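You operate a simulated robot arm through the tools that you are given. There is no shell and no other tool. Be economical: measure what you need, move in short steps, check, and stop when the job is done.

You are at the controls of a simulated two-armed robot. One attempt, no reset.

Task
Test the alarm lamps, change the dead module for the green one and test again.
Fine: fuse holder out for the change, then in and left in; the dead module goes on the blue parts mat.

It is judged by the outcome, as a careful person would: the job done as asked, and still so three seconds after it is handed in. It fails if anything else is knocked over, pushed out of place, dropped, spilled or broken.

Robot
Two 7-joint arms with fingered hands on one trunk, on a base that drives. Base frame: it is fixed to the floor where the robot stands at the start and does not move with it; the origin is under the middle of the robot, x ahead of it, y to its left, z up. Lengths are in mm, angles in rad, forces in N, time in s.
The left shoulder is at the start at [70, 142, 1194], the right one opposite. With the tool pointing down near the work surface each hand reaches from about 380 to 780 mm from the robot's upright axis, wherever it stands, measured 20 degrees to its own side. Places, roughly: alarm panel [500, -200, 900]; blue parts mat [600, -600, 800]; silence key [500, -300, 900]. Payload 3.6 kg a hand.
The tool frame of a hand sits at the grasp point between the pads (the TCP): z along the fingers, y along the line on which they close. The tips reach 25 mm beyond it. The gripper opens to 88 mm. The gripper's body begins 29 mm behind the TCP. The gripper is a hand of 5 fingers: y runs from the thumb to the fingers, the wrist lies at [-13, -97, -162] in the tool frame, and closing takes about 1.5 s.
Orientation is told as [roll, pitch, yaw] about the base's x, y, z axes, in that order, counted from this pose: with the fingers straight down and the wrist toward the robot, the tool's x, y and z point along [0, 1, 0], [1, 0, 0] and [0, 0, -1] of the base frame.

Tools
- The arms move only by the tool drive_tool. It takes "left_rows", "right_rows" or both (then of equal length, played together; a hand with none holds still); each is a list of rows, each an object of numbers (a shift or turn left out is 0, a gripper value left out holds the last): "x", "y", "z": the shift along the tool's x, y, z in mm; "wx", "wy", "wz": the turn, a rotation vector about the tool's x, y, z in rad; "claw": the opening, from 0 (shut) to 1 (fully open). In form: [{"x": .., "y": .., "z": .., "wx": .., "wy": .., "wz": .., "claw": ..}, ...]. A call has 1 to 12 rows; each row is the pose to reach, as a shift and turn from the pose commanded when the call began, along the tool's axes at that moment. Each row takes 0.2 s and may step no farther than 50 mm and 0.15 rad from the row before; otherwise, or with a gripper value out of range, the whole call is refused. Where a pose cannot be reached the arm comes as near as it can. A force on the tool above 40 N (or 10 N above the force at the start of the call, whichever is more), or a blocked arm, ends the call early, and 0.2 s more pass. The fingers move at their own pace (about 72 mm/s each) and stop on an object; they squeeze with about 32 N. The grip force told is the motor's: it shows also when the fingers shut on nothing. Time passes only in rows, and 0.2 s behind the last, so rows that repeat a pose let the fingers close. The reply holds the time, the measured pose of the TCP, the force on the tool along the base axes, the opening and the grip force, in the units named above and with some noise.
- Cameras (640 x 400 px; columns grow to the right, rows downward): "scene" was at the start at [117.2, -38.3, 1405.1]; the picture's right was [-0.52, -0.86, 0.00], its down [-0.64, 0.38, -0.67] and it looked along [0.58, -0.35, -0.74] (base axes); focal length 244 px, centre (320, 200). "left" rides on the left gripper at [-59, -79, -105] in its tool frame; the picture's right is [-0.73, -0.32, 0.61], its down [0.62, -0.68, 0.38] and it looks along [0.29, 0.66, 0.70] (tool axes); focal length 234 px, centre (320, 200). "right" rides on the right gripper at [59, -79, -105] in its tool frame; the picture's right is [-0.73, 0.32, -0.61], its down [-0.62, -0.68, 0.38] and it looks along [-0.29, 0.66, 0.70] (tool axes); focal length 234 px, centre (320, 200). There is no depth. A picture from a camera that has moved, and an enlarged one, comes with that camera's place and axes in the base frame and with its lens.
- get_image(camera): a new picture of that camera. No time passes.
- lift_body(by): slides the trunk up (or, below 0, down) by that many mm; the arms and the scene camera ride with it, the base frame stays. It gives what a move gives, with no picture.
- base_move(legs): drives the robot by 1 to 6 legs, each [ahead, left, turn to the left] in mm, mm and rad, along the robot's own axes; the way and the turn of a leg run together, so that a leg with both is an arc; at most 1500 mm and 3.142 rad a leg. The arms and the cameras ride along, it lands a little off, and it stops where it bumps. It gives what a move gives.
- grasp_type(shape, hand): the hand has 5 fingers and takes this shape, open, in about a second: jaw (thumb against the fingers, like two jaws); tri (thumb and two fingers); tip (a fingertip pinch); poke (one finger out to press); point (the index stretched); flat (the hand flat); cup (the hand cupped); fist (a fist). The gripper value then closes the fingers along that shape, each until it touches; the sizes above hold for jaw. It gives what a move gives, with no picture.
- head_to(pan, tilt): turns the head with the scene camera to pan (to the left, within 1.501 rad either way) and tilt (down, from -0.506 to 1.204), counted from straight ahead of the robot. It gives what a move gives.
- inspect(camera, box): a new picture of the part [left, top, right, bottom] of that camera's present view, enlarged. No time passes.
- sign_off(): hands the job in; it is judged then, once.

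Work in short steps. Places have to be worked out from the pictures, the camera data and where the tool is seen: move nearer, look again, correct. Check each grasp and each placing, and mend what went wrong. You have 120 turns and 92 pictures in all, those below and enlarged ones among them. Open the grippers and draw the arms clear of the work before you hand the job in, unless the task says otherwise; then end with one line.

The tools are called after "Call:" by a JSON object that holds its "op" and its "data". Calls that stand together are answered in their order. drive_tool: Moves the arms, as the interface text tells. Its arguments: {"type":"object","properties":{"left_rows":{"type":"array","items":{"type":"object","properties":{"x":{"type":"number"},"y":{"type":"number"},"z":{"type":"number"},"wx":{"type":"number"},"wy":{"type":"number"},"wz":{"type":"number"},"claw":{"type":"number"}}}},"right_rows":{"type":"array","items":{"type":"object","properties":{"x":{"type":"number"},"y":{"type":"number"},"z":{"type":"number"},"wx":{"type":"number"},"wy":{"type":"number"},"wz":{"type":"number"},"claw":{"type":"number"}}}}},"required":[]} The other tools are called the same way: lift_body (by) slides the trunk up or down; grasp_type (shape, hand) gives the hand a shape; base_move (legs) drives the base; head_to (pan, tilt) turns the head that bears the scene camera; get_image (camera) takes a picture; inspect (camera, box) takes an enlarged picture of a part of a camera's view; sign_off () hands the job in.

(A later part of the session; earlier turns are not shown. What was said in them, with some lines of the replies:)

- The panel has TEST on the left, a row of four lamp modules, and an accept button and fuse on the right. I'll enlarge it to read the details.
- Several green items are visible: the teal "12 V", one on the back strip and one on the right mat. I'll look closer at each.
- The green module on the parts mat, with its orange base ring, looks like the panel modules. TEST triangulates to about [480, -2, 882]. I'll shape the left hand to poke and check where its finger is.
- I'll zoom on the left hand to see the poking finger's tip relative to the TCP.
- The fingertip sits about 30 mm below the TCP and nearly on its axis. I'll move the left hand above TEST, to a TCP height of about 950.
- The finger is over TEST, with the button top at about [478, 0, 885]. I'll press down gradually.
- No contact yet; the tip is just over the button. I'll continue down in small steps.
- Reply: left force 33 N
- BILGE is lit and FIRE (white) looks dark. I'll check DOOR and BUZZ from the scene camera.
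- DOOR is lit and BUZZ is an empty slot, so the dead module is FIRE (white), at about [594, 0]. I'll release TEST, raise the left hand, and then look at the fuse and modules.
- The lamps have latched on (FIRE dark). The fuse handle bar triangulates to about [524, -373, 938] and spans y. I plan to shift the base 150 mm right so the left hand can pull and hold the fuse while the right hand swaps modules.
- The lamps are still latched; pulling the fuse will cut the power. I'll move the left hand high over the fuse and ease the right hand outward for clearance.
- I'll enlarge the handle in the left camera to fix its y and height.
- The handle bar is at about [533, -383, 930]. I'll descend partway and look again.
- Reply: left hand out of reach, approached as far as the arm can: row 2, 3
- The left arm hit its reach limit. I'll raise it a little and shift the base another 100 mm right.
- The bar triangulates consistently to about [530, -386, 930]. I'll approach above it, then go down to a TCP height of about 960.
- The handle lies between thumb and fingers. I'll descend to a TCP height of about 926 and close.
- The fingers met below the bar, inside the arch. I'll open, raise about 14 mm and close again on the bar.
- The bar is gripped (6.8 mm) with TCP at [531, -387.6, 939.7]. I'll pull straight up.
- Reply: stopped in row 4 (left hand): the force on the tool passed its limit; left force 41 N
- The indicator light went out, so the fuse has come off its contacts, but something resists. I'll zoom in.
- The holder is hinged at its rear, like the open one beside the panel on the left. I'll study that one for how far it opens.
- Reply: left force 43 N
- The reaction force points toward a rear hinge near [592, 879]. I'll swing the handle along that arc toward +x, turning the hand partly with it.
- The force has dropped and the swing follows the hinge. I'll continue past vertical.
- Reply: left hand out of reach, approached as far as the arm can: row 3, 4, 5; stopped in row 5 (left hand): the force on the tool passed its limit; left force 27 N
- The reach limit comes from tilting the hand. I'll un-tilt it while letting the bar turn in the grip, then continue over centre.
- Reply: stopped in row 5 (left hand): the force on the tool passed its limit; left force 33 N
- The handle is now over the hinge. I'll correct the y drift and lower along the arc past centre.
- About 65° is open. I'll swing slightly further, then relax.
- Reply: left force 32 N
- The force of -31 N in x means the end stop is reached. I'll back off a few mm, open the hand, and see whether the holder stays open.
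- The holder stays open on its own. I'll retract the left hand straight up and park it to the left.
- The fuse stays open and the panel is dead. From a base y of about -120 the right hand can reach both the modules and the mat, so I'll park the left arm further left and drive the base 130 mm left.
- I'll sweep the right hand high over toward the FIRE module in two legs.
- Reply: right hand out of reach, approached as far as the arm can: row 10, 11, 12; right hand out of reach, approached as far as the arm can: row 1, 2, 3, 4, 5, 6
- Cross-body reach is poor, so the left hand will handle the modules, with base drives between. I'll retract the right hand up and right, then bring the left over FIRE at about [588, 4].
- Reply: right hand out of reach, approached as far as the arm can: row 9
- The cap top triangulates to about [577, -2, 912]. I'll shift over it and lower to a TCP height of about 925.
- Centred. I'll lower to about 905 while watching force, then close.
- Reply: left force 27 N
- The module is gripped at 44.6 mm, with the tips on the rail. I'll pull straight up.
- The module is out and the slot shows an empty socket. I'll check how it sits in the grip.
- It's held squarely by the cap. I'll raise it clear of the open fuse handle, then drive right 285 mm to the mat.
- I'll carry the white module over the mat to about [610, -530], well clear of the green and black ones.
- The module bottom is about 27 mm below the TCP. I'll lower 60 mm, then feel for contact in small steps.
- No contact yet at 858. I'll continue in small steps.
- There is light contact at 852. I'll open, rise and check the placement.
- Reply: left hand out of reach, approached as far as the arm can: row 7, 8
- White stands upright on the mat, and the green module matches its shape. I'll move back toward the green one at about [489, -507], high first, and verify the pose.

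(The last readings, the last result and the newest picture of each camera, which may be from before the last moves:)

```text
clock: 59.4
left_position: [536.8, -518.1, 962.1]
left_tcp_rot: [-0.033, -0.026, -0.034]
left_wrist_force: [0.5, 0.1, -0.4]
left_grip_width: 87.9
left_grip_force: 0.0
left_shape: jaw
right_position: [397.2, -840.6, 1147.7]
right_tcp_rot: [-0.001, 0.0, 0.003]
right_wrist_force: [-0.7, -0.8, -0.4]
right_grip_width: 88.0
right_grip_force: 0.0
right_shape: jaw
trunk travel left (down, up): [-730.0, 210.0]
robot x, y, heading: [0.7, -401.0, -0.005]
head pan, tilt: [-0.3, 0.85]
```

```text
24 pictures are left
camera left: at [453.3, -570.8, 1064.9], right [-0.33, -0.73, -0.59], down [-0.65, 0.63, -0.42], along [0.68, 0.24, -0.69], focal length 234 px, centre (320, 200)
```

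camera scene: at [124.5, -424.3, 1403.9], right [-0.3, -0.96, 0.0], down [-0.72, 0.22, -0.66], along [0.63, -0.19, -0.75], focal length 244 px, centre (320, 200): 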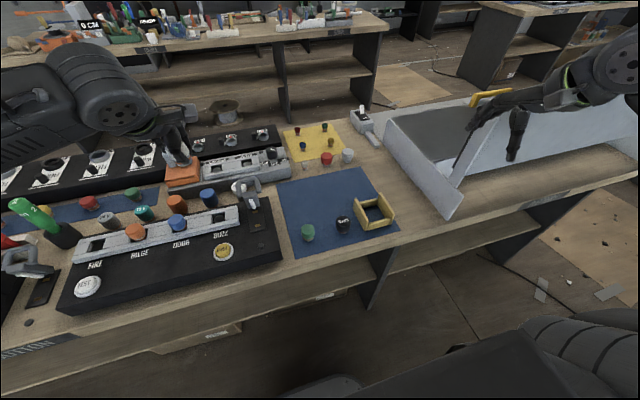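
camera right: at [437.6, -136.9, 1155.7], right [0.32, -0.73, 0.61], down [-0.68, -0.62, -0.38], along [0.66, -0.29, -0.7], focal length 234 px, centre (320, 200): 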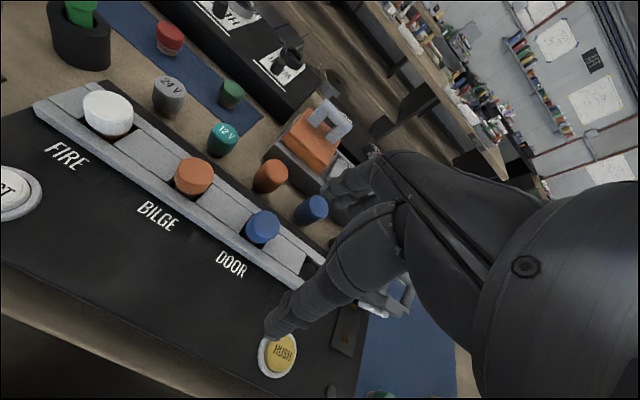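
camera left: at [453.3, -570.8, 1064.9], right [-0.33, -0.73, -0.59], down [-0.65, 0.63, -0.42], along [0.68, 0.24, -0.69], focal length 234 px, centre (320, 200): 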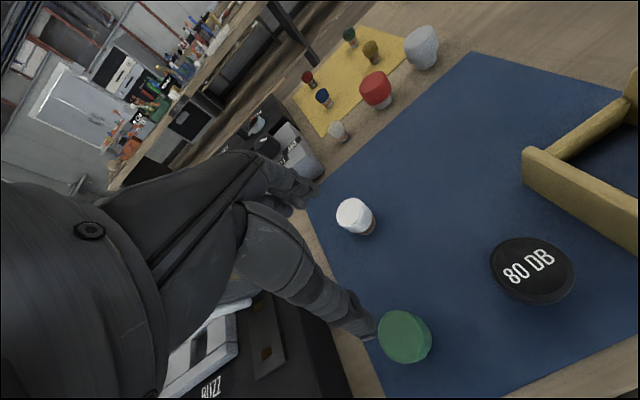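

Green is at about [487, -511], top about 873. I'll move above it, level the hand and look again.

Call:
{"op": "drive_tool", "data": {"left_rows": [{"y": -25, "x": 4, "wx": 0.013, "wy": 0.016, "wz": -0.017}, {"y": -50, "x": 7, "wx": 0.026, "wy": 0.033, "wz": -0.034}, {"y": -50, "x": 7, "z": 25, "wx": 0.026, "wy": 0.033, "wz": -0.034}, {"y": -50, "x": 7, "z": 52, "wx": 0.026, "wy": 0.033, "wz": -0.034}, {"y": -50, "x": 7, "z": 52, "wx": 0.026, "wy": 0.033, "wz": -0.034}]}}

Call:
{"op": "get_image", "data": {"camera": "left"}}

Call:
{"op": "inspect", "data": {"camera": "scene", "box": [250, 150, 370, 250]}}

```text
clock: 60.6
left_position: [488.2, -511.8, 909.3]
left_tcp_rot: [0.001, 0.0, -0.001]
left_wrist_force: [-0.6, 0.1, 0.1]
left_grip_width: 87.5
left_grip_force: 0.0
left_shape: jaw
right_position: [396.5, -841.6, 1149.3]
right_tcp_rot: [0.0, -0.001, 0.001]
right_wrist_force: [0.7, 0.9, -0.7]
right_grip_width: 87.9
right_grip_force: 0.1
right_shape: jaw
trunk travel left (down, up): [-730.0, 210.0]
robot x, y, heading: [-1.9, -402.0, -0.001]
head pan, tilt: [-0.3, 0.85]
```

```text
23 pictures are left
camera left: at [409.2, -570.7, 1013.0], right [-0.32, -0.73, -0.61], down [-0.68, 0.63, -0.38], along [0.66, 0.29, -0.7], focal length 234 px, centre (320, 200)
```

left: 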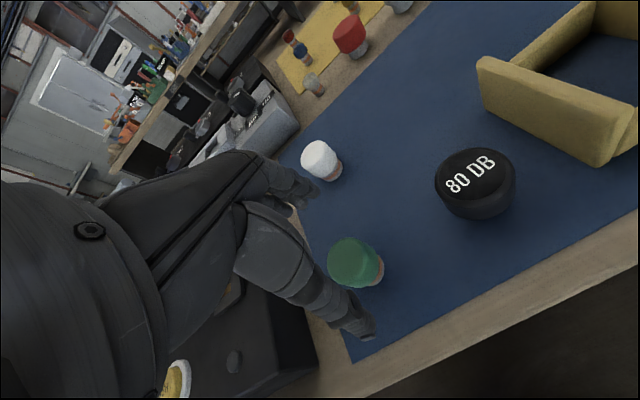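

```text
4.00 times, centred on (310, 200) of scene
camera zoom: at [124.1, -424.1, 1404.0], right [-0.3, -0.96, 0.0], down [-0.72, 0.22, -0.66], along [0.63, -0.2, -0.75], focal length 976 px, centre (360, 200)
```

zoom: 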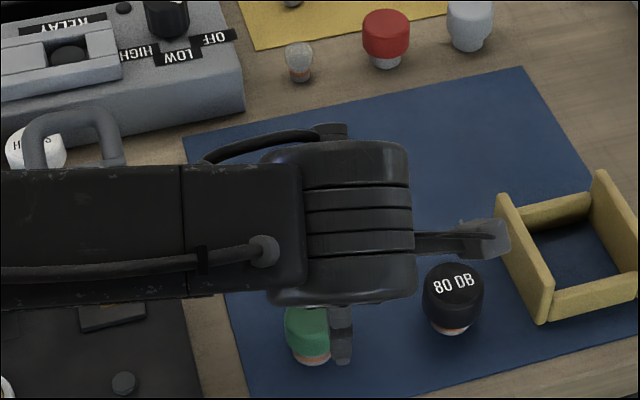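

Aligned within a few mm. I'll descend to a TCP height of about 853, the same as white's release height, and grip.

Call:
{"op": "drive_tool", "data": {"left_rows": [{"x": 3, "y": -3, "z": 25}, {"x": 3, "y": -3, "z": 45}, {"x": 3, "y": -3, "z": 55}, {"x": 3, "y": -3, "z": 55, "claw": 0.6}, {"x": 3, "y": -3, "z": 55, "claw": 0.3}, {"x": 3, "y": -3, "z": 55, "claw": 0.1}, {"x": 3, "y": -3, "z": 55, "claw": 0.1}, {"x": 3, "y": -3, "z": 55, "claw": 0.1}]}}

Call:
{"op": "drive_tool", "data": {"left_rows": [{"z": -20}, {"z": -60}, {"z": -60}]}}

Call:
{"op": "inspect", "data": {"camera": "left", "box": [230, 150, 430, 330]}}

```text
clock: 62.4
left_position: [485.6, -508.0, 854.3]
left_tcp_rot: [0.0, 0.0, -0.001]
left_wrist_force: [0.5, -0.2, -0.1]
left_grip_width: 25.8
left_grip_force: 32.5
left_shape: jaw
right_position: [397.1, -840.7, 1148.6]
right_tcp_rot: [0.0, -0.001, 0.001]
right_wrist_force: [0.6, -0.1, 0.3]
right_grip_width: 88.1
right_grip_force: 0.1
right_shape: jaw
trunk travel left (down, up): [-730.0, 210.0]
robot x, y, heading: [-3.2, -405.6, 0.001]
head pan, tilt: [-0.3, 0.85]
```

```text
clock: 63.2
left_position: [486.0, -508.8, 913.8]
left_tcp_rot: [0.001, -0.001, -0.002]
left_wrist_force: [-0.4, -0.5, 0.0]
left_grip_width: 26.2
left_grip_force: 32.3
left_shape: jaw
right_position: [397.7, -841.0, 1150.0]
right_tcp_rot: [-0.001, 0.0, 0.001]
right_wrist_force: [0.0, 0.2, 0.1]
right_grip_width: 87.9
right_grip_force: 0.0
right_shape: jaw
trunk travel left (down, up): [-730.0, 210.0]
robot x, y, heading: [-0.5, -402.2, -0.0]
head pan, tilt: [-0.3, 0.85]
```

```text
2.22 times, centred on (330, 240) of left
camera zoom: at [406.4, -567.5, 1017.7], right [-0.32, -0.73, -0.61], down [-0.68, 0.63, -0.38], along [0.66, 0.29, -0.7], focal length 520 px, centre (298, 111)
```

zoom: 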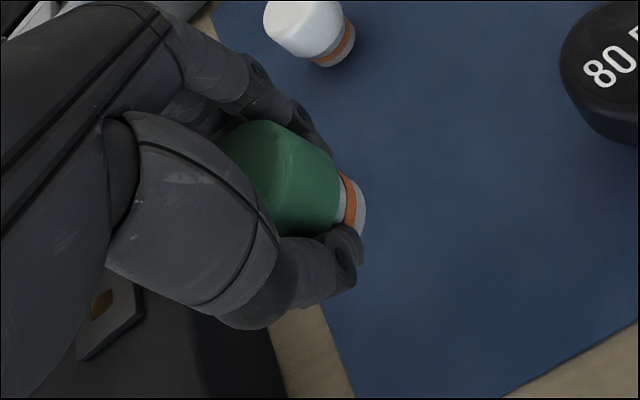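

Green lifts cleanly, but white's numbers suggest a module seats with only about 20 mm above the rail. I'll set it back down and regrip about 13 mm higher so the fingertips don't hit the rail early.

Call:
{"op": "drive_tool", "data": {"left_rows": [{"z": 35}, {"z": 55}, {"z": 59.5}, {"z": 59.5, "claw": 0.5}, {"z": 59.5, "claw": 0.65}, {"z": 59.5, "claw": 0.65}, {"z": 46, "claw": 0.65}, {"z": 46, "claw": 0.3}, {"z": 46, "claw": 0.1}, {"z": 46, "claw": 0.1}, {"z": 46, "claw": 0.1}, {"z": 46, "claw": 0.1}]}}

Call:
{"op": "drive_tool", "data": {"left_rows": [{"z": -20}, {"z": -50}, {"z": -50}]}}

Call:
{"op": "inspect", "data": {"camera": "left", "box": [230, 150, 430, 330]}}

```text
clock: 65.8
left_position: [486.4, -508.8, 868.0]
left_tcp_rot: [0.0, 0.002, -0.002]
left_wrist_force: [0.3, 0.2, 1.2]
left_grip_width: 28.4
left_grip_force: 32.0
left_shape: jaw
right_position: [397.5, -840.1, 1149.0]
right_tcp_rot: [0.0, 0.001, 0.002]
right_wrist_force: [0.4, 0.3, 0.8]
right_grip_width: 87.4
right_grip_force: 0.1
right_shape: jaw
trunk travel left (down, up): [-730.0, 210.0]
robot x, y, heading: [-0.3, -403.2, 0.0]
head pan, tilt: [-0.3, 0.85]
```

```text
clock: 66.6
left_position: [486.1, -509.9, 918.0]
left_tcp_rot: [0.0, 0.001, -0.002]
left_wrist_force: [0.5, 0.1, -0.4]
left_grip_width: 28.0
left_grip_force: 32.1
left_shape: jaw
right_position: [397.1, -841.4, 1149.2]
right_tcp_rot: [0.001, 0.001, 0.002]
right_wrist_force: [-0.2, 0.1, -0.5]
right_grip_width: 87.9
right_grip_force: 0.0
right_shape: jaw
trunk travel left (down, up): [-730.0, 210.0]
robot x, y, heading: [-1.7, -406.8, 0.005]
head pan, tilt: [-0.3, 0.85]
```

```text
2.22 times, centred on (330, 240) of left
camera zoom: at [406.9, -568.5, 1022.3], right [-0.32, -0.73, -0.61], down [-0.68, 0.63, -0.38], along [0.66, 0.29, -0.7], focal length 520 px, centre (298, 111)
```

zoom: 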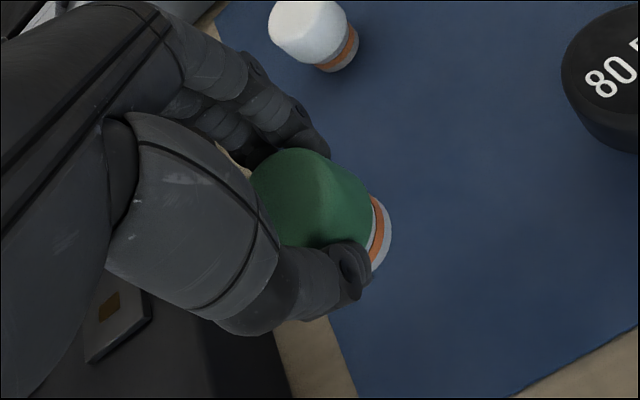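

Good grip; the bottom is 44 mm below the TCP. I'll raise it, drive left 285 mm, and bring it above the FIRE slot at about [578, 0].

Call:
{"op": "drive_tool", "data": {"left_rows": [{"z": -45}, {"z": -90}, {"z": -135}, {"z": -150}]}}

Call:
{"op": "base_move", "data": {"legs": [[0, 285, 0]]}}

Call:
{"op": "head_to", "data": {"pan": -0.1, "tilt": 0.85}}

```text
clock: 67.6
left_position: [485.4, -508.6, 1067.5]
left_tcp_rot: [-0.001, 0.0, -0.001]
left_wrist_force: [-0.4, 0.8, -0.5]
left_grip_width: 28.3
left_grip_force: 32.2
left_shape: jaw
right_position: [397.2, -840.6, 1148.9]
right_tcp_rot: [0.0, -0.002, 0.003]
right_wrist_force: [-0.2, -0.8, -0.2]
right_grip_width: 87.9
right_grip_force: 0.1
right_shape: jaw
trunk travel left (down, up): [-730.0, 210.0]
robot x, y, heading: [-0.1, -402.7, 0.002]
head pan, tilt: [-0.3, 0.85]
```

```text
clock: 69.6
left_position: [485.9, -224.1, 1068.3]
left_tcp_rot: [0.001, 0.0, -0.001]
left_wrist_force: [0.8, -0.8, -0.8]
left_grip_width: 28.0
left_grip_force: 32.1
left_shape: jaw
right_position: [397.4, -555.3, 1149.6]
right_tcp_rot: [0.001, 0.001, 0.003]
right_wrist_force: [0.3, 0.3, -0.2]
right_grip_width: 87.9
right_grip_force: 0.1
right_shape: jaw
trunk travel left (down, up): [-730.0, 210.0]
robot x, y, heading: [0.3, -115.2, 0.001]
head pan, tilt: [-0.3, 0.85]
```

```text
clock: 70.3
left_position: [485.5, -222.3, 1068.6]
left_tcp_rot: [0.001, 0.0, 0.0]
left_wrist_force: [-0.3, 0.3, -0.9]
left_grip_width: 28.1
left_grip_force: 31.4
left_shape: jaw
right_position: [398.3, -554.4, 1149.4]
right_tcp_rot: [0.0, 0.001, 0.001]
right_wrist_force: [0.1, 0.4, 0.2]
right_grip_width: 87.9
right_grip_force: 0.1
right_shape: jaw
trunk travel left (down, up): [-730.0, 210.0]
robot x, y, heading: [-3.1, -118.0, 0.007]
head pan, tilt: [-0.099, 0.85]
```

I'll move over the slot at [577, -1], with a TCP height of about 965 and the module bottom about 921.

Call:
{"op": "drive_tool", "data": {"left_rows": [{"x": 40, "y": 17}, {"x": 80, "y": 34}, {"x": 120, "y": 51}, {"x": 160, "y": 68}, {"x": 200, "y": 82}, {"x": 221, "y": 91.5, "z": 25}, {"x": 221, "y": 91.5, "z": 65}, {"x": 221, "y": 91.5, "z": 103}, {"x": 221, "y": 91.5, "z": 103}]}}

Call:
{"op": "inspect", "data": {"camera": "left", "box": [240, 150, 440, 320]}}

Call:
{"op": "inspect", "data": {"camera": "scene", "box": [190, 140, 310, 240]}}

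```text
clock: 72.3
left_position: [578.3, -1.2, 965.7]
left_tcp_rot: [0.001, 0.0, 0.0]
left_wrist_force: [0.1, 0.1, 0.9]
left_grip_width: 28.1
left_grip_force: 32.0
left_shape: jaw
right_position: [397.3, -554.2, 1150.5]
right_tcp_rot: [0.002, 0.001, 0.003]
right_wrist_force: [-0.3, 0.2, -0.1]
right_grip_width: 87.8
right_grip_force: 0.1
right_shape: jaw
trunk travel left (down, up): [-730.0, 210.0]
robot x, y, heading: [0.3, -118.4, 0.004]
head pan, tilt: [-0.099, 0.85]
```

```text
2.35 times, centred on (340, 235) of left
camera zoom: at [499.1, -61.0, 1068.8], right [-0.32, -0.73, -0.61], down [-0.68, 0.62, -0.38], along [0.66, 0.29, -0.7], focal length 551 px, centre (273, 118)
```

zoom: 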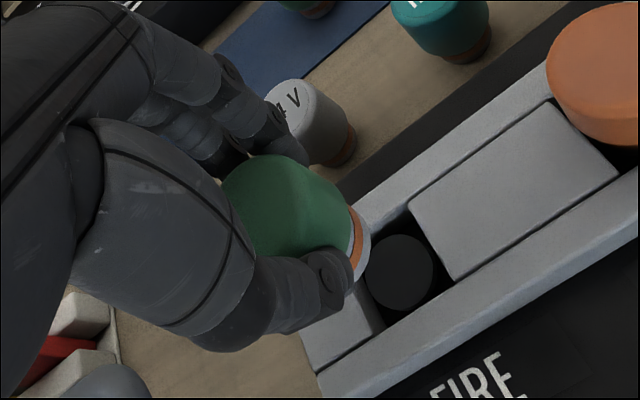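

```text
4.00 times, centred on (250, 190) of scene
camera zoom: at [127.1, -122.9, 1403.9], right [-0.1, -1.0, 0.0], down [-0.75, 0.07, -0.66], along [0.66, -0.06, -0.75], focal length 976 px, centre (600, 240)
```

zoom: 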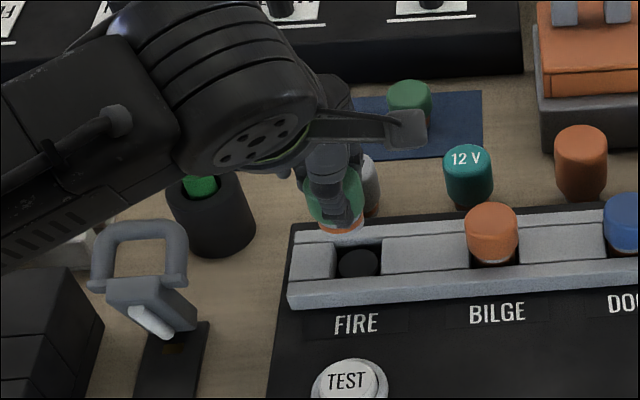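

The module is nearly over the socket. I'll lower it into the slot mouth and watch the force.

Call:
{"op": "drive_tool", "data": {"left_rows": [{"y": -1, "z": 15}, {"y": -1, "z": 28}, {"y": -1, "z": 34}, {"y": -1, "z": 38}, {"y": -1, "z": 42}, {"y": -1, "z": 42}]}}

Call:
{"op": "inspect", "data": {"camera": "left", "box": [240, 150, 440, 320]}}

```text
clock: 73.7
left_position: [577.6, -0.8, 924.3]
left_tcp_rot: [0.001, -0.001, 0.0]
left_wrist_force: [-0.3, 0.2, 7.6]
left_grip_width: 28.1
left_grip_force: 32.1
left_shape: jaw
right_position: [396.2, -555.2, 1149.7]
right_tcp_rot: [0.0, -0.001, 0.003]
right_wrist_force: [0.3, -0.2, 0.7]
right_grip_width: 87.8
right_grip_force: 0.1
right_shape: jaw
trunk travel left (down, up): [-730.0, 210.0]
robot x, y, heading: [2.3, -116.1, 0.004]
head pan, tilt: [-0.099, 0.85]
```

```text
2.35 times, centred on (340, 235) of left
camera zoom: at [497.0, -60.8, 1027.9], right [-0.32, -0.73, -0.61], down [-0.68, 0.62, -0.39], along [0.66, 0.29, -0.69], focal length 551 px, centre (273, 118)
```

zoom: 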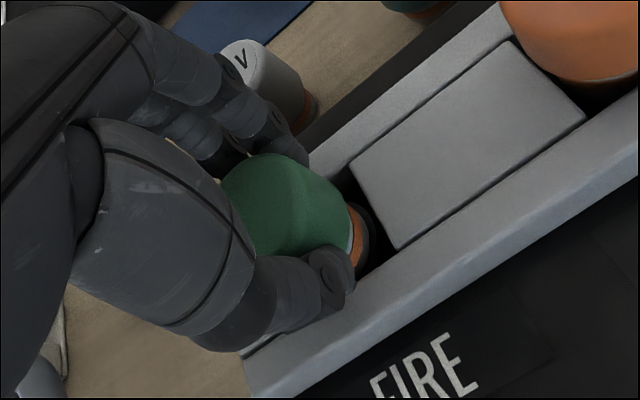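

Contact begins at about 880 with the module in the slot mouth and looking centred. I'll press further in small steps.

Call:
{"op": "drive_tool", "data": {"left_rows": [{"z": 2}, {"z": 4}, {"z": 6}, {"z": 8}, {"z": 10}, {"z": 12}]}}

Call:
{"op": "inspect", "data": {"camera": "left", "box": [240, 150, 440, 320]}}

```text
clock: 75.1
left_position: [574.4, -1.6, 917.3]
left_tcp_rot: [-0.003, -0.011, 0.0]
left_wrist_force: [4.7, 3.0, 39.5]
left_grip_width: 30.9
left_grip_force: 32.1
left_shape: jaw
right_position: [392.9, -555.8, 1150.3]
right_tcp_rot: [0.002, -0.005, 0.005]
right_wrist_force: [0.0, 0.2, -0.3]
right_grip_width: 88.2
right_grip_force: 0.1
right_shape: jaw
trunk travel left (down, up): [-730.0, 210.0]
robot x, y, heading: [0.0, -116.6, -0.0]
head pan, tilt: [-0.099, 0.85]
```

```text
2.35 times, centred on (340, 235) of left
camera zoom: at [494.4, -61.3, 1019.2], right [-0.32, -0.73, -0.61], down [-0.68, 0.62, -0.39], along [0.66, 0.29, -0.69], focal length 551 px, centre (273, 118)
```

zoom: 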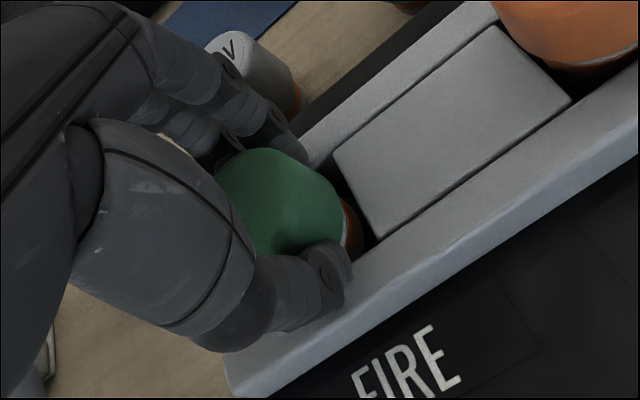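

It looks deeper now. I'll release, rise and inspect the seating against BILGE.

Call:
{"op": "drive_tool", "data": {"left_rows": [{"z": -3, "claw": 0.5}, {"z": -3, "claw": 0.75}, {"z": -3, "claw": 0.9}, {"z": -3, "claw": 0.9}, {"z": -30}, {"z": -70}, {"z": -100, "y": -20}]}}

Call:
{"op": "inspect", "data": {"camera": "left", "box": [330, 130, 560, 310]}}

Call:
{"op": "inspect", "data": {"camera": "scene", "box": [220, 170, 340, 250]}}

```text
clock: 76.7
left_position: [555.4, -0.8, 1013.0]
left_tcp_rot: [-0.001, 0.0, 0.002]
left_wrist_force: [0.3, -0.1, 0.4]
left_grip_width: 79.3
left_grip_force: 0.0
left_shape: jaw
right_position: [396.4, -555.5, 1150.3]
right_tcp_rot: [0.0, -0.003, 0.002]
right_wrist_force: [-0.5, 0.2, 0.2]
right_grip_width: 88.1
right_grip_force: 0.0
right_shape: jaw
trunk travel left (down, up): [-730.0, 210.0]
robot x, y, heading: [-1.4, -117.6, 0.0]
head pan, tilt: [-0.099, 0.85]
```

```text
2.22 times, centred on (445, 220) of left
camera zoom: at [476.3, -60.5, 1115.6], right [-0.32, -0.73, -0.61], down [-0.68, 0.62, -0.38], along [0.66, 0.29, -0.7], focal length 520 px, centre (42, 156)
```

zoom: 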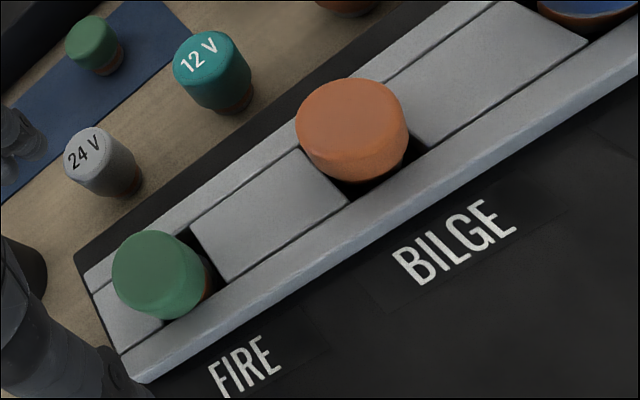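

```text
5.00 times, centred on (280, 210) of scene
camera zoom: at [125.5, -122.8, 1404.0], right [-0.1, -1.0, 0.0], down [-0.75, 0.07, -0.66], along [0.66, -0.06, -0.75], focal length 1220 px, centre (520, 150)
```

zoom: 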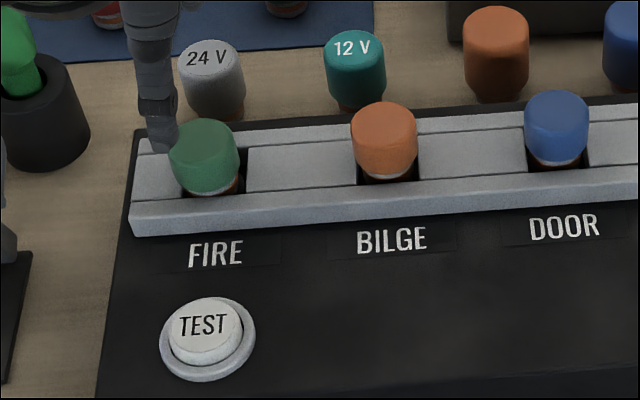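

Green is in the slot, perhaps not fully home and leaning slightly. I'll push on its top centre with the poke finger to seat it.

Call:
{"op": "grasp_type", "data": {"hand": "left", "shape": "poke"}}

Call:
{"op": "drive_tool", "data": {"left_rows": [{"x": -3, "y": 17, "z": 20}, {"x": -6, "y": 17, "z": 45}, {"x": -6, "y": 17, "z": 60}, {"x": -6, "y": 17, "z": 68}, {"x": -6, "y": 17, "z": 72}, {"x": -6, "y": 17, "z": 76}, {"x": -6, "y": 17, "z": 80}, {"x": -6, "y": 17, "z": 84}, {"x": -6, "y": 17, "z": 88}]}}

Call:
{"op": "inspect", "data": {"camera": "left", "box": [240, 130, 440, 310]}}

```text
clock: 77.6
left_position: [556.9, -1.6, 1010.9]
left_tcp_rot: [0.0, -0.001, 0.0]
left_wrist_force: [0.4, -0.2, 0.8]
left_grip_width: 0.1
left_grip_force: 0.1
left_shape: poke
right_position: [397.6, -554.6, 1149.2]
right_tcp_rot: [0.001, 0.0, 0.003]
right_wrist_force: [0.0, 0.3, -0.3]
right_grip_width: 88.0
right_grip_force: 0.2
right_shape: jaw
trunk travel left (down, up): [-730.0, 210.0]
robot x, y, heading: [2.1, -120.5, -0.006]
head pan, tilt: [-0.099, 0.85]
```

```text
clock: 79.1
left_position: [575.6, -8.4, 941.2]
left_tcp_rot: [-0.005, -0.019, -0.001]
left_wrist_force: [-1.3, -0.3, 21.2]
left_grip_width: 0.0
left_grip_force: 0.0
left_shape: poke
right_position: [394.3, -556.2, 1150.6]
right_tcp_rot: [0.0, -0.001, 0.003]
right_wrist_force: [0.2, 0.1, 0.6]
right_grip_width: 87.9
right_grip_force: 0.0
right_shape: jaw
trunk travel left (down, up): [-730.0, 210.0]
robot x, y, heading: [2.7, -117.2, -0.002]
head pan, tilt: [-0.099, 0.85]
stopped in row 7 (left hand): the force on the tool passed its limit (the readings are from after the stop); the commanded pose is now the measured one
```

```text
2.22 times, centred on (340, 220) of left
camera zoom: at [494.4, -67.5, 1043.7], right [-0.31, -0.73, -0.61], down [-0.67, 0.62, -0.4], along [0.67, 0.29, -0.68], focal length 520 px, centre (276, 156)
```

zoom: 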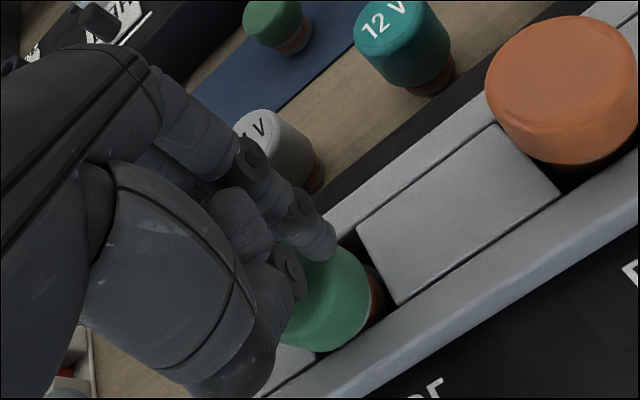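

40 N on the cap moved nothing, and its height matches BILGE, so it is seated. I'll retract the left arm and bring the right hand above the open fuse handle at about [622, -386].

Call:
{"op": "drive_tool", "data": {"left_rows": [{"z": -40}, {"z": -85}, {"z": -130}, {"z": -170, "x": 20}, {"z": -190, "x": 60, "y": -20}, {"z": -200, "x": 105, "y": -35}, {"z": -205, "x": 150, "y": -50}, {"z": -205, "x": 190, "y": -65}], "right_rows": [{"y": 30, "x": 23, "claw": 0.7}, {"y": 60, "x": 46}, {"y": 92, "x": 69, "z": 10}, {"y": 125, "x": 92, "z": 25}, {"y": 158, "x": 115, "z": 45}, {"y": 190, "x": 140, "z": 65}, {"y": 218, "x": 162, "z": 90}, {"y": 225, "x": 169, "z": 110}]}}

Call:
{"op": "get_image", "data": {"camera": "right"}}

Call:
{"op": "head_to", "data": {"pan": -0.4, "tilt": 0.8}}

Call:
{"op": "inspect", "data": {"camera": "scene", "box": [200, 120, 420, 250]}}

```text
clock: 80.9
left_position: [506.3, 185.4, 1141.6]
left_tcp_rot: [-0.005, -0.013, 0.0]
left_wrist_force: [-0.7, 0.7, -0.2]
left_grip_width: 0.0
left_grip_force: 0.1
left_shape: poke
right_position: [621.5, -383.3, 1039.8]
right_tcp_rot: [0.0, -0.001, 0.005]
right_wrist_force: [0.3, 0.1, -0.4]
right_grip_width: 62.0
right_grip_force: 0.0
right_shape: jaw
trunk travel left (down, up): [-730.0, 210.0]
robot x, y, heading: [2.0, -118.3, -0.0]
head pan, tilt: [-0.099, 0.85]
```

```text
12 pictures are left
camera right: at [543.4, -323.9, 1142.4], right [0.32, -0.72, 0.61], down [-0.68, -0.63, -0.38], along [0.66, -0.29, -0.69], focal length 234 px, centre (320, 200)
```

right: 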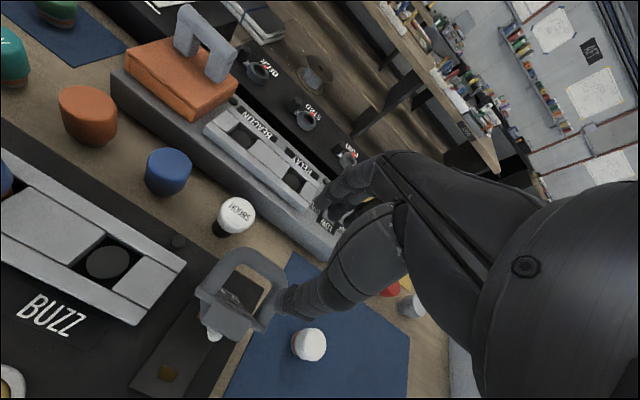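

```text
clock: 81.7
left_position: [507.7, 182.9, 1140.8]
left_tcp_rot: [-0.003, -0.011, 0.002]
left_wrist_force: [0.2, 0.0, 0.3]
left_grip_width: 0.0
left_grip_force: 0.1
left_shape: poke
right_position: [622.8, -386.0, 1039.4]
right_tcp_rot: [-0.001, -0.001, 0.003]
right_wrist_force: [0.3, -0.7, 0.0]
right_grip_width: 61.6
right_grip_force: 0.1
right_shape: jaw
trunk travel left (down, up): [-730.0, 210.0]
robot x, y, heading: [-2.0, -116.4, 0.002]
head pan, tilt: [-0.4, 0.799]
```

```text
2.91 times, centred on (310, 185) of scene
camera zoom: at [124.2, -146.5, 1407.9], right [-0.39, -0.92, 0.0], down [-0.66, 0.28, -0.7], along [0.64, -0.27, -0.72], focal length 710 px, centre (349, 244)
```

zoom: 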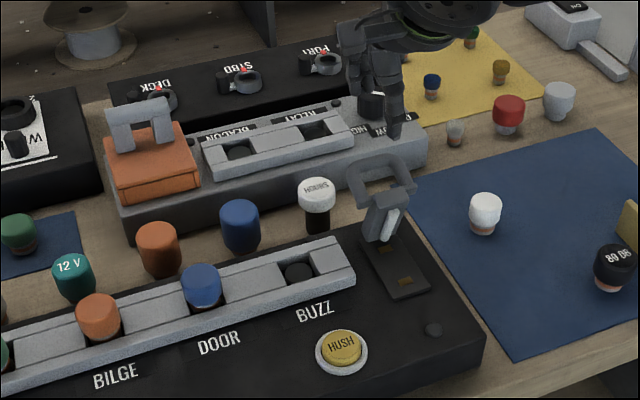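

The handle bar is at about [613, -385, 957], under the right hand. I'll descend and grip it.

Call:
{"op": "drive_tool", "data": {"right_rows": [{"y": -8, "z": 40}, {"y": -8, "z": 65}, {"y": -8, "z": 80}, {"y": -8, "z": 80, "claw": 0.3}, {"y": -8, "z": 80, "claw": 0.0}, {"y": -8, "z": 80, "claw": 0.0}, {"y": -8, "z": 80, "claw": 0.0}, {"y": -8, "z": 80, "claw": 0.0}]}}

Call:
{"op": "inspect", "data": {"camera": "right", "box": [190, 180, 390, 340]}}

```text
clock: 83.5
left_position: [507.5, 184.1, 1140.7]
left_tcp_rot: [-0.003, -0.012, -0.001]
left_wrist_force: [0.5, 0.1, 0.2]
left_grip_width: 0.0
left_grip_force: 0.1
left_shape: poke
right_position: [613.6, -384.8, 958.4]
right_tcp_rot: [0.001, 0.0, 0.004]
right_wrist_force: [0.4, 1.8, -3.4]
right_grip_width: 6.4
right_grip_force: 32.1
right_shape: jaw
trunk travel left (down, up): [-730.0, 210.0]
robot x, y, heading: [-0.6, -115.6, -0.0]
head pan, tilt: [-0.4, 0.799]
```

```text
2.50 times, centred on (290, 260) of right
camera zoom: at [535.7, -325.8, 1061.3], right [0.33, -0.72, 0.61], down [-0.68, -0.63, -0.38], along [0.66, -0.29, -0.7], focal length 585 px, centre (395, 50)
```

zoom: 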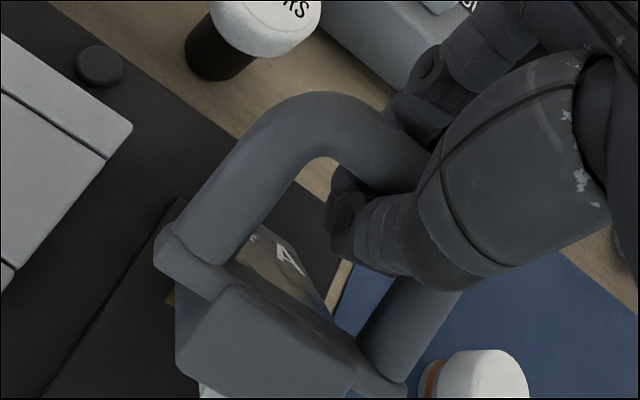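

The grip is good (6.4 mm). I'll swing the holder back along the fitted arc (hinge about [581, 905], R about 62), first half.

Call:
{"op": "drive_tool", "data": {"right_rows": [{"y": -5.5, "z": -2.5}, {"y": -11.6, "z": -4.4}, {"y": -18, "z": -6.3}, {"y": -24, "z": -7.6}, {"y": -31, "z": -8}, {"y": -38, "z": -7.9}, {"y": -45, "z": -6.8}, {"y": -51.6, "z": -5.1}]}}

```text
clock: 85.3
left_position: [514.0, 182.6, 1138.0]
left_tcp_rot: [-0.001, -0.005, 0.001]
left_wrist_force: [0.1, -0.1, 0.8]
left_grip_width: 0.1
left_grip_force: 0.0
left_shape: poke
right_position: [568.1, -386.3, 960.8]
right_tcp_rot: [0.001, 0.009, 0.005]
right_wrist_force: [15.7, 2.7, -30.4]
right_grip_width: 5.1
right_grip_force: 32.1
right_shape: jaw
trunk travel left (down, up): [-730.0, 210.0]
robot x, y, heading: [1.2, -115.1, -0.0]
head pan, tilt: [-0.4, 0.799]
```

The force points outward, so the true arc is a little lower. I'll continue with reduced height to seat the holder.

Call:
{"op": "drive_tool", "data": {"right_rows": [{"y": 0, "z": 5}, {"y": -2, "z": 8}, {"y": -8, "z": 11}, {"y": -14, "z": 14}, {"y": -20, "z": 18}, {"y": -26, "z": 22}]}}

Call:
{"op": "inspect", "data": {"camera": "right", "box": [190, 180, 390, 340]}}

```text
clock: 86.7
left_position: [515.7, 184.7, 1137.4]
left_tcp_rot: [-0.004, -0.004, 0.001]
left_wrist_force: [0.0, -0.4, -1.3]
left_grip_width: 0.0
left_grip_force: 0.0
left_shape: poke
right_position: [542.4, -384.4, 938.9]
right_tcp_rot: [0.001, 0.005, 0.005]
right_wrist_force: [24.9, 3.2, -14.3]
right_grip_width: 5.3
right_grip_force: 31.8
right_shape: jaw
trunk travel left (down, up): [-730.0, 210.0]
robot x, y, heading: [-3.1, -118.2, 0.004]
head pan, tilt: [-0.4, 0.799]
```

```text
2.50 times, centred on (290, 260) of right
camera zoom: at [465.2, -326.0, 1042.6], right [0.33, -0.73, 0.61], down [-0.68, -0.63, -0.38], along [0.65, -0.29, -0.7], focal length 585 px, centre (395, 50)
```

zoom: 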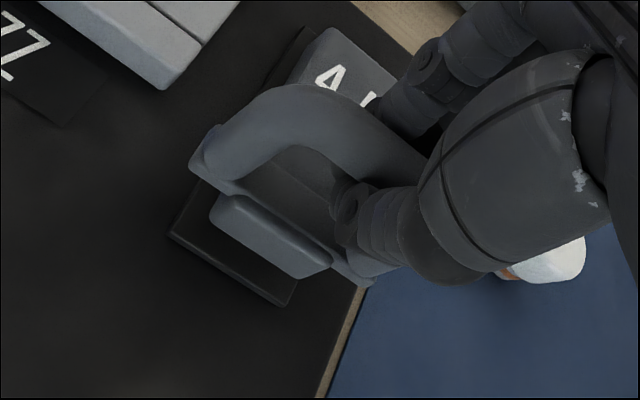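

It's nearly closed. I'll push down to seat it in the clips.

Call:
{"op": "drive_tool", "data": {"right_rows": [{"y": 0, "z": 4}, {"y": -2, "z": 8}, {"y": -3, "z": 12}, {"y": -4, "z": 16}, {"y": -4, "z": 20}, {"y": -4, "z": 23}]}}

Call:
{"op": "inspect", "data": {"camera": "scene", "box": [240, 140, 400, 260]}}

```text
clock: 88.1
left_position: [509.4, 186.5, 1139.7]
left_tcp_rot: [-0.006, -0.01, 0.001]
left_wrist_force: [0.4, 0.0, 0.5]
left_grip_width: 0.0
left_grip_force: 0.1
left_shape: poke
right_position: [533.3, -383.8, 919.2]
right_tcp_rot: [-0.001, 0.001, 0.004]
right_wrist_force: [12.3, 3.3, 7.6]
right_grip_width: 5.7
right_grip_force: 32.2
right_shape: jaw
trunk travel left (down, up): [-730.0, 210.0]
robot x, y, heading: [-3.2, -119.2, 0.003]
head pan, tilt: [-0.4, 0.799]
```

```text
3.33 times, centred on (320, 200) of scene
camera zoom: at [125.4, -144.7, 1407.9], right [-0.39, -0.92, 0.0], down [-0.66, 0.28, -0.7], along [0.64, -0.27, -0.72], focal length 813 px, centre (320, 200)
```

zoom: 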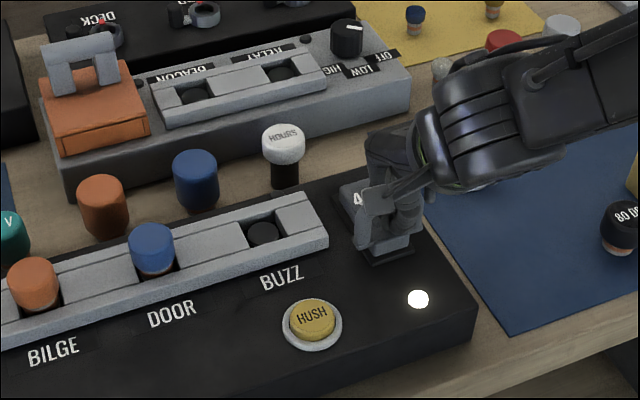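

The indicator is lit, so the fuse is in. I'll push a touch more to seat it firmly, then release and retract the right hand.

Call:
{"op": "drive_tool", "data": {"right_rows": [{"z": 4, "y": 2}, {"z": 8, "y": 3}, {"z": 3, "y": 3}, {"z": 0, "y": 2, "claw": 0.4}, {"z": 0, "y": 2, "claw": 0.65}, {"z": 0, "y": 2, "claw": 0.65}, {"z": 0, "y": 2, "claw": 0.65}, {"z": -40, "y": 2}, {"z": -85, "y": 2}, {"z": -130, "y": 0}, {"z": -170, "y": -10, "x": -20}]}}

Call:
{"op": "inspect", "data": {"camera": "right", "box": [120, 150, 340, 330]}}

```text
clock: 90.5
left_position: [506.0, 183.2, 1142.2]
left_tcp_rot: [-0.004, -0.012, 0.001]
left_wrist_force: [1.1, -0.1, 0.8]
left_grip_width: 0.0
left_grip_force: 0.0
left_shape: poke
right_position: [521.4, -405.6, 1090.2]
right_tcp_rot: [0.002, -0.001, 0.004]
right_wrist_force: [-0.2, 0.6, 0.4]
right_grip_width: 57.1
right_grip_force: 0.1
right_shape: jaw
trunk travel left (down, up): [-730.0, 210.0]
robot x, y, heading: [4.6, -119.0, 0.004]
head pan, tilt: [-0.4, 0.799]
```

```text
2.22 times, centred on (230, 240) of right
camera zoom: at [442.3, -346.7, 1193.8], right [0.32, -0.73, 0.61], down [-0.68, -0.63, -0.39], along [0.66, -0.29, -0.7], focal length 520 px, centre (520, 111)
```

zoom: 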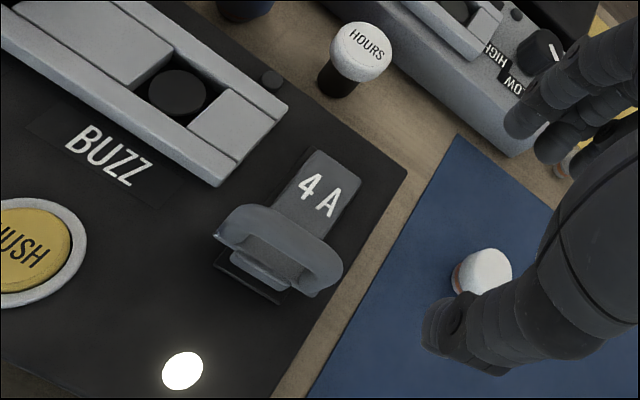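

The fuse holder looks seated as at the start and power is on. Now the left finger goes over TEST again.

Call:
{"op": "drive_tool", "data": {"left_rows": [{"x": -40, "y": -6, "z": 10, "wx": 0.012}, {"x": -80, "y": -12, "z": 20, "wx": 0.012}, {"x": -120, "y": -18, "z": 35, "wx": 0.012}, {"x": -155, "y": -25, "z": 65, "wx": 0.012}, {"x": -180, "y": -30, "z": 105, "wx": 0.012}, {"x": -188, "y": -30, "z": 150, "wx": 0.012}, {"x": -188, "y": -30, "z": 192, "wx": 0.012}, {"x": -188, "y": -30, "z": 220, "wx": 0.012}, {"x": -188, "y": -30, "z": 220, "wx": 0.012}]}}

Call:
{"op": "head_to", "data": {"pan": -0.05, "tilt": 0.85}}

Call:
{"op": "inspect", "data": {"camera": "left", "box": [230, 110, 450, 310]}}

```text
clock: 92.5
left_position: [482.1, -5.5, 921.2]
left_tcp_rot: [-0.003, 0.001, 0.0]
left_wrist_force: [0.4, -0.2, 0.1]
left_grip_width: 0.2
left_grip_force: 0.1
left_shape: poke
right_position: [523.1, -405.6, 1088.8]
right_tcp_rot: [0.002, 0.0, 0.004]
right_wrist_force: [-0.5, -0.6, 0.9]
right_grip_width: 56.9
right_grip_force: 0.0
right_shape: jaw
trunk travel left (down, up): [-730.0, 210.0]
robot x, y, heading: [-1.4, -118.4, 0.005]
head pan, tilt: [-0.4, 0.799]
```

```text
clock: 93.4
left_position: [481.1, -5.4, 922.2]
left_tcp_rot: [-0.004, -0.001, -0.001]
left_wrist_force: [0.4, -0.8, -0.2]
left_grip_width: 0.1
left_grip_force: 0.1
left_shape: poke
right_position: [521.6, -406.3, 1089.8]
right_tcp_rot: [0.0, 0.001, 0.003]
right_wrist_force: [-0.8, -0.4, 0.4]
right_grip_width: 57.0
right_grip_force: 0.1
right_shape: jaw
trunk travel left (down, up): [-730.0, 210.0]
robot x, y, heading: [-0.4, -120.6, 0.003]
head pan, tilt: [-0.051, 0.85]
```

```text
2.00 times, centred on (340, 210) of left
camera zoom: at [402.1, -64.9, 1024.9], right [-0.32, -0.73, -0.6], down [-0.68, 0.62, -0.39], along [0.66, 0.29, -0.7], focal length 468 px, centre (280, 180)
```

zoom: 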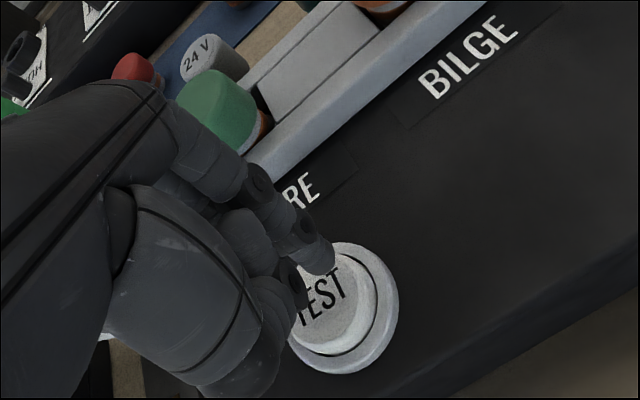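

The finger is over TEST; I'll shift 4 mm back and press as before, down to about 902.

Call:
{"op": "drive_tool", "data": {"left_rows": [{"y": -4, "x": 1, "z": 7}, {"y": -5, "x": 1, "z": 12}, {"y": -5, "x": 1, "z": 16}, {"y": -5, "x": 1, "z": 19}, {"y": -5, "x": 1, "z": 21}, {"y": -5, "x": 1, "z": 21}]}}

Call:
{"op": "inspect", "data": {"camera": "scene", "box": [200, 140, 420, 260]}}

```text
clock: 94.8
left_position: [475.6, -5.4, 903.2]
left_tcp_rot: [-0.004, -0.007, 0.001]
left_wrist_force: [9.1, 2.8, 28.2]
left_grip_width: 0.0
left_grip_force: 0.1
left_shape: poke
right_position: [521.1, -404.4, 1090.4]
right_tcp_rot: [-0.001, 0.0, 0.005]
right_wrist_force: [-0.4, -0.7, 0.1]
right_grip_width: 56.8
right_grip_force: 0.1
right_shape: jaw
trunk travel left (down, up): [-730.0, 210.0]
robot x, y, heading: [0.6, -119.5, 0.003]
head pan, tilt: [-0.051, 0.85]
```

```text
2.91 times, centred on (310, 200) of scene
camera zoom: at [125.8, -119.1, 1404.5], right [-0.05, -1.0, 0.0], down [-0.75, 0.04, -0.66], along [0.66, -0.03, -0.75], focal length 710 px, centre (349, 200)
```

zoom: 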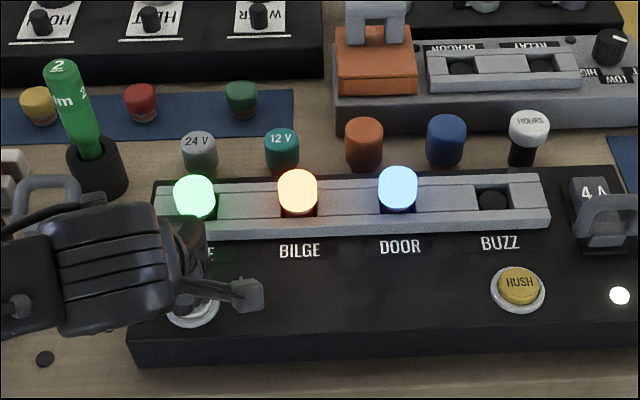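

All three lamps light, including green FIRE. I'll release TEST, raise both arms clear and open the hands.

Call:
{"op": "drive_tool", "data": {"left_rows": [{"z": -25}, {"z": -70}, {"z": -115}, {"z": -160}, {"z": -205, "y": -10}, {"z": -240, "y": -20, "x": 20}, {"z": -250, "y": -30, "x": 60}], "right_rows": [{"z": -20}, {"z": -40, "y": -15}, {"z": -60, "y": -30, "x": -20}, {"z": -60, "y": -50, "x": -50}, {"z": -60, "y": -75, "x": -80}, {"z": -60, "y": -100, "x": -110}, {"z": -60, "y": -120, "x": -140, "claw": 1}]}}

Call:
{"op": "grasp_type", "data": {"hand": "left", "shape": "jaw"}}

Call:
{"op": "head_to", "data": {"pan": -0.3, "tilt": 0.85}}

Call:
{"op": "get_image", "data": {"camera": "scene"}}

Call:
{"op": "inspect", "data": {"camera": "scene", "box": [190, 130, 460, 290]}}

```text
clock: 96.4
left_position: [443.2, 59.8, 1150.9]
left_tcp_rot: [-0.007, -0.002, -0.001]
left_wrist_force: [0.8, 0.3, 0.6]
left_grip_width: 0.2
left_grip_force: 0.1
left_shape: poke
right_position: [401.0, -544.2, 1151.8]
right_tcp_rot: [-0.002, -0.003, 0.006]
right_wrist_force: [0.8, 0.0, 0.6]
right_grip_width: 87.5
right_grip_force: 0.1
right_shape: jaw
trunk travel left (down, up): [-730.0, 210.0]
robot x, y, heading: [-2.6, -118.9, 0.006]
head pan, tilt: [-0.051, 0.85]
```

```text
clock: 97.3
left_position: [447.1, 54.3, 1151.0]
left_tcp_rot: [-0.004, 0.001, -0.002]
left_wrist_force: [0.6, 0.3, 0.0]
left_grip_width: 88.0
left_grip_force: 0.0
left_shape: jaw
right_position: [403.9, -547.4, 1149.7]
right_tcp_rot: [0.001, 0.0, 0.004]
right_wrist_force: [-0.8, 0.7, 0.5]
right_grip_width: 87.7
right_grip_force: 0.1
right_shape: jaw
trunk travel left (down, up): [-730.0, 210.0]
robot x, y, heading: [-1.3, -117.4, 0.004]
head pan, tilt: [-0.051, 0.85]
```

```text
clock: 98.0
left_position: [446.2, 55.9, 1149.8]
left_tcp_rot: [-0.003, -0.001, 0.0]
left_wrist_force: [0.1, -0.2, 0.4]
left_grip_width: 87.9
left_grip_force: 0.0
left_shape: jaw
right_position: [403.3, -547.4, 1150.5]
right_tcp_rot: [-0.001, 0.0, 0.004]
right_wrist_force: [0.6, 0.0, 0.9]
right_grip_width: 87.5
right_grip_force: 0.0
right_shape: jaw
trunk travel left (down, up): [-730.0, 210.0]
robot x, y, heading: [-1.5, -116.3, 0.001]
head pan, tilt: [-0.3, 0.85]
```

```text
4 pictures are left
camera scene: at [124.1, -137.7, 1403.9], right [-0.29, -0.96, 0.0], down [-0.72, 0.22, -0.66], along [0.63, -0.19, -0.75], focal length 244 px, centre (320, 200)
```

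scene: 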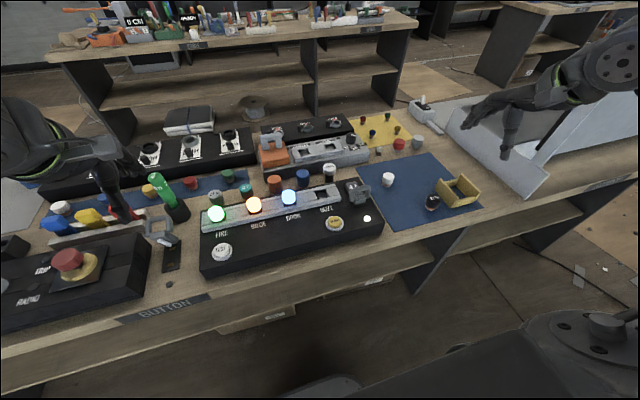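

```text
2.37 times, centred on (325, 210) of scene
camera zoom: at [124.1, -137.7, 1403.9], right [-0.29, -0.96, 0.0], down [-0.72, 0.22, -0.66], along [0.63, -0.19, -0.75], focal length 578 px, centre (308, 176)
```

zoom: 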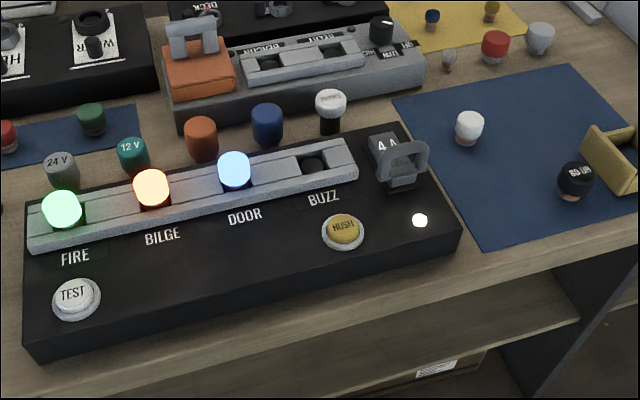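

All lamps are lit with green in FIRE, the fuse is in, white stands on the blue mat, and nothing else is disturbed. I'm handing the job in.

Call:
{"op": "sign_off", "data": {}}

```text
The job is handed in.
```

The first test showed the FIRE lamp dead. I opened the fuse holder and swapped in the green module, then closed the holder and left it in. The dead white module is on the blue mat, and the second test lit FIRE, BILGE and DOOR.
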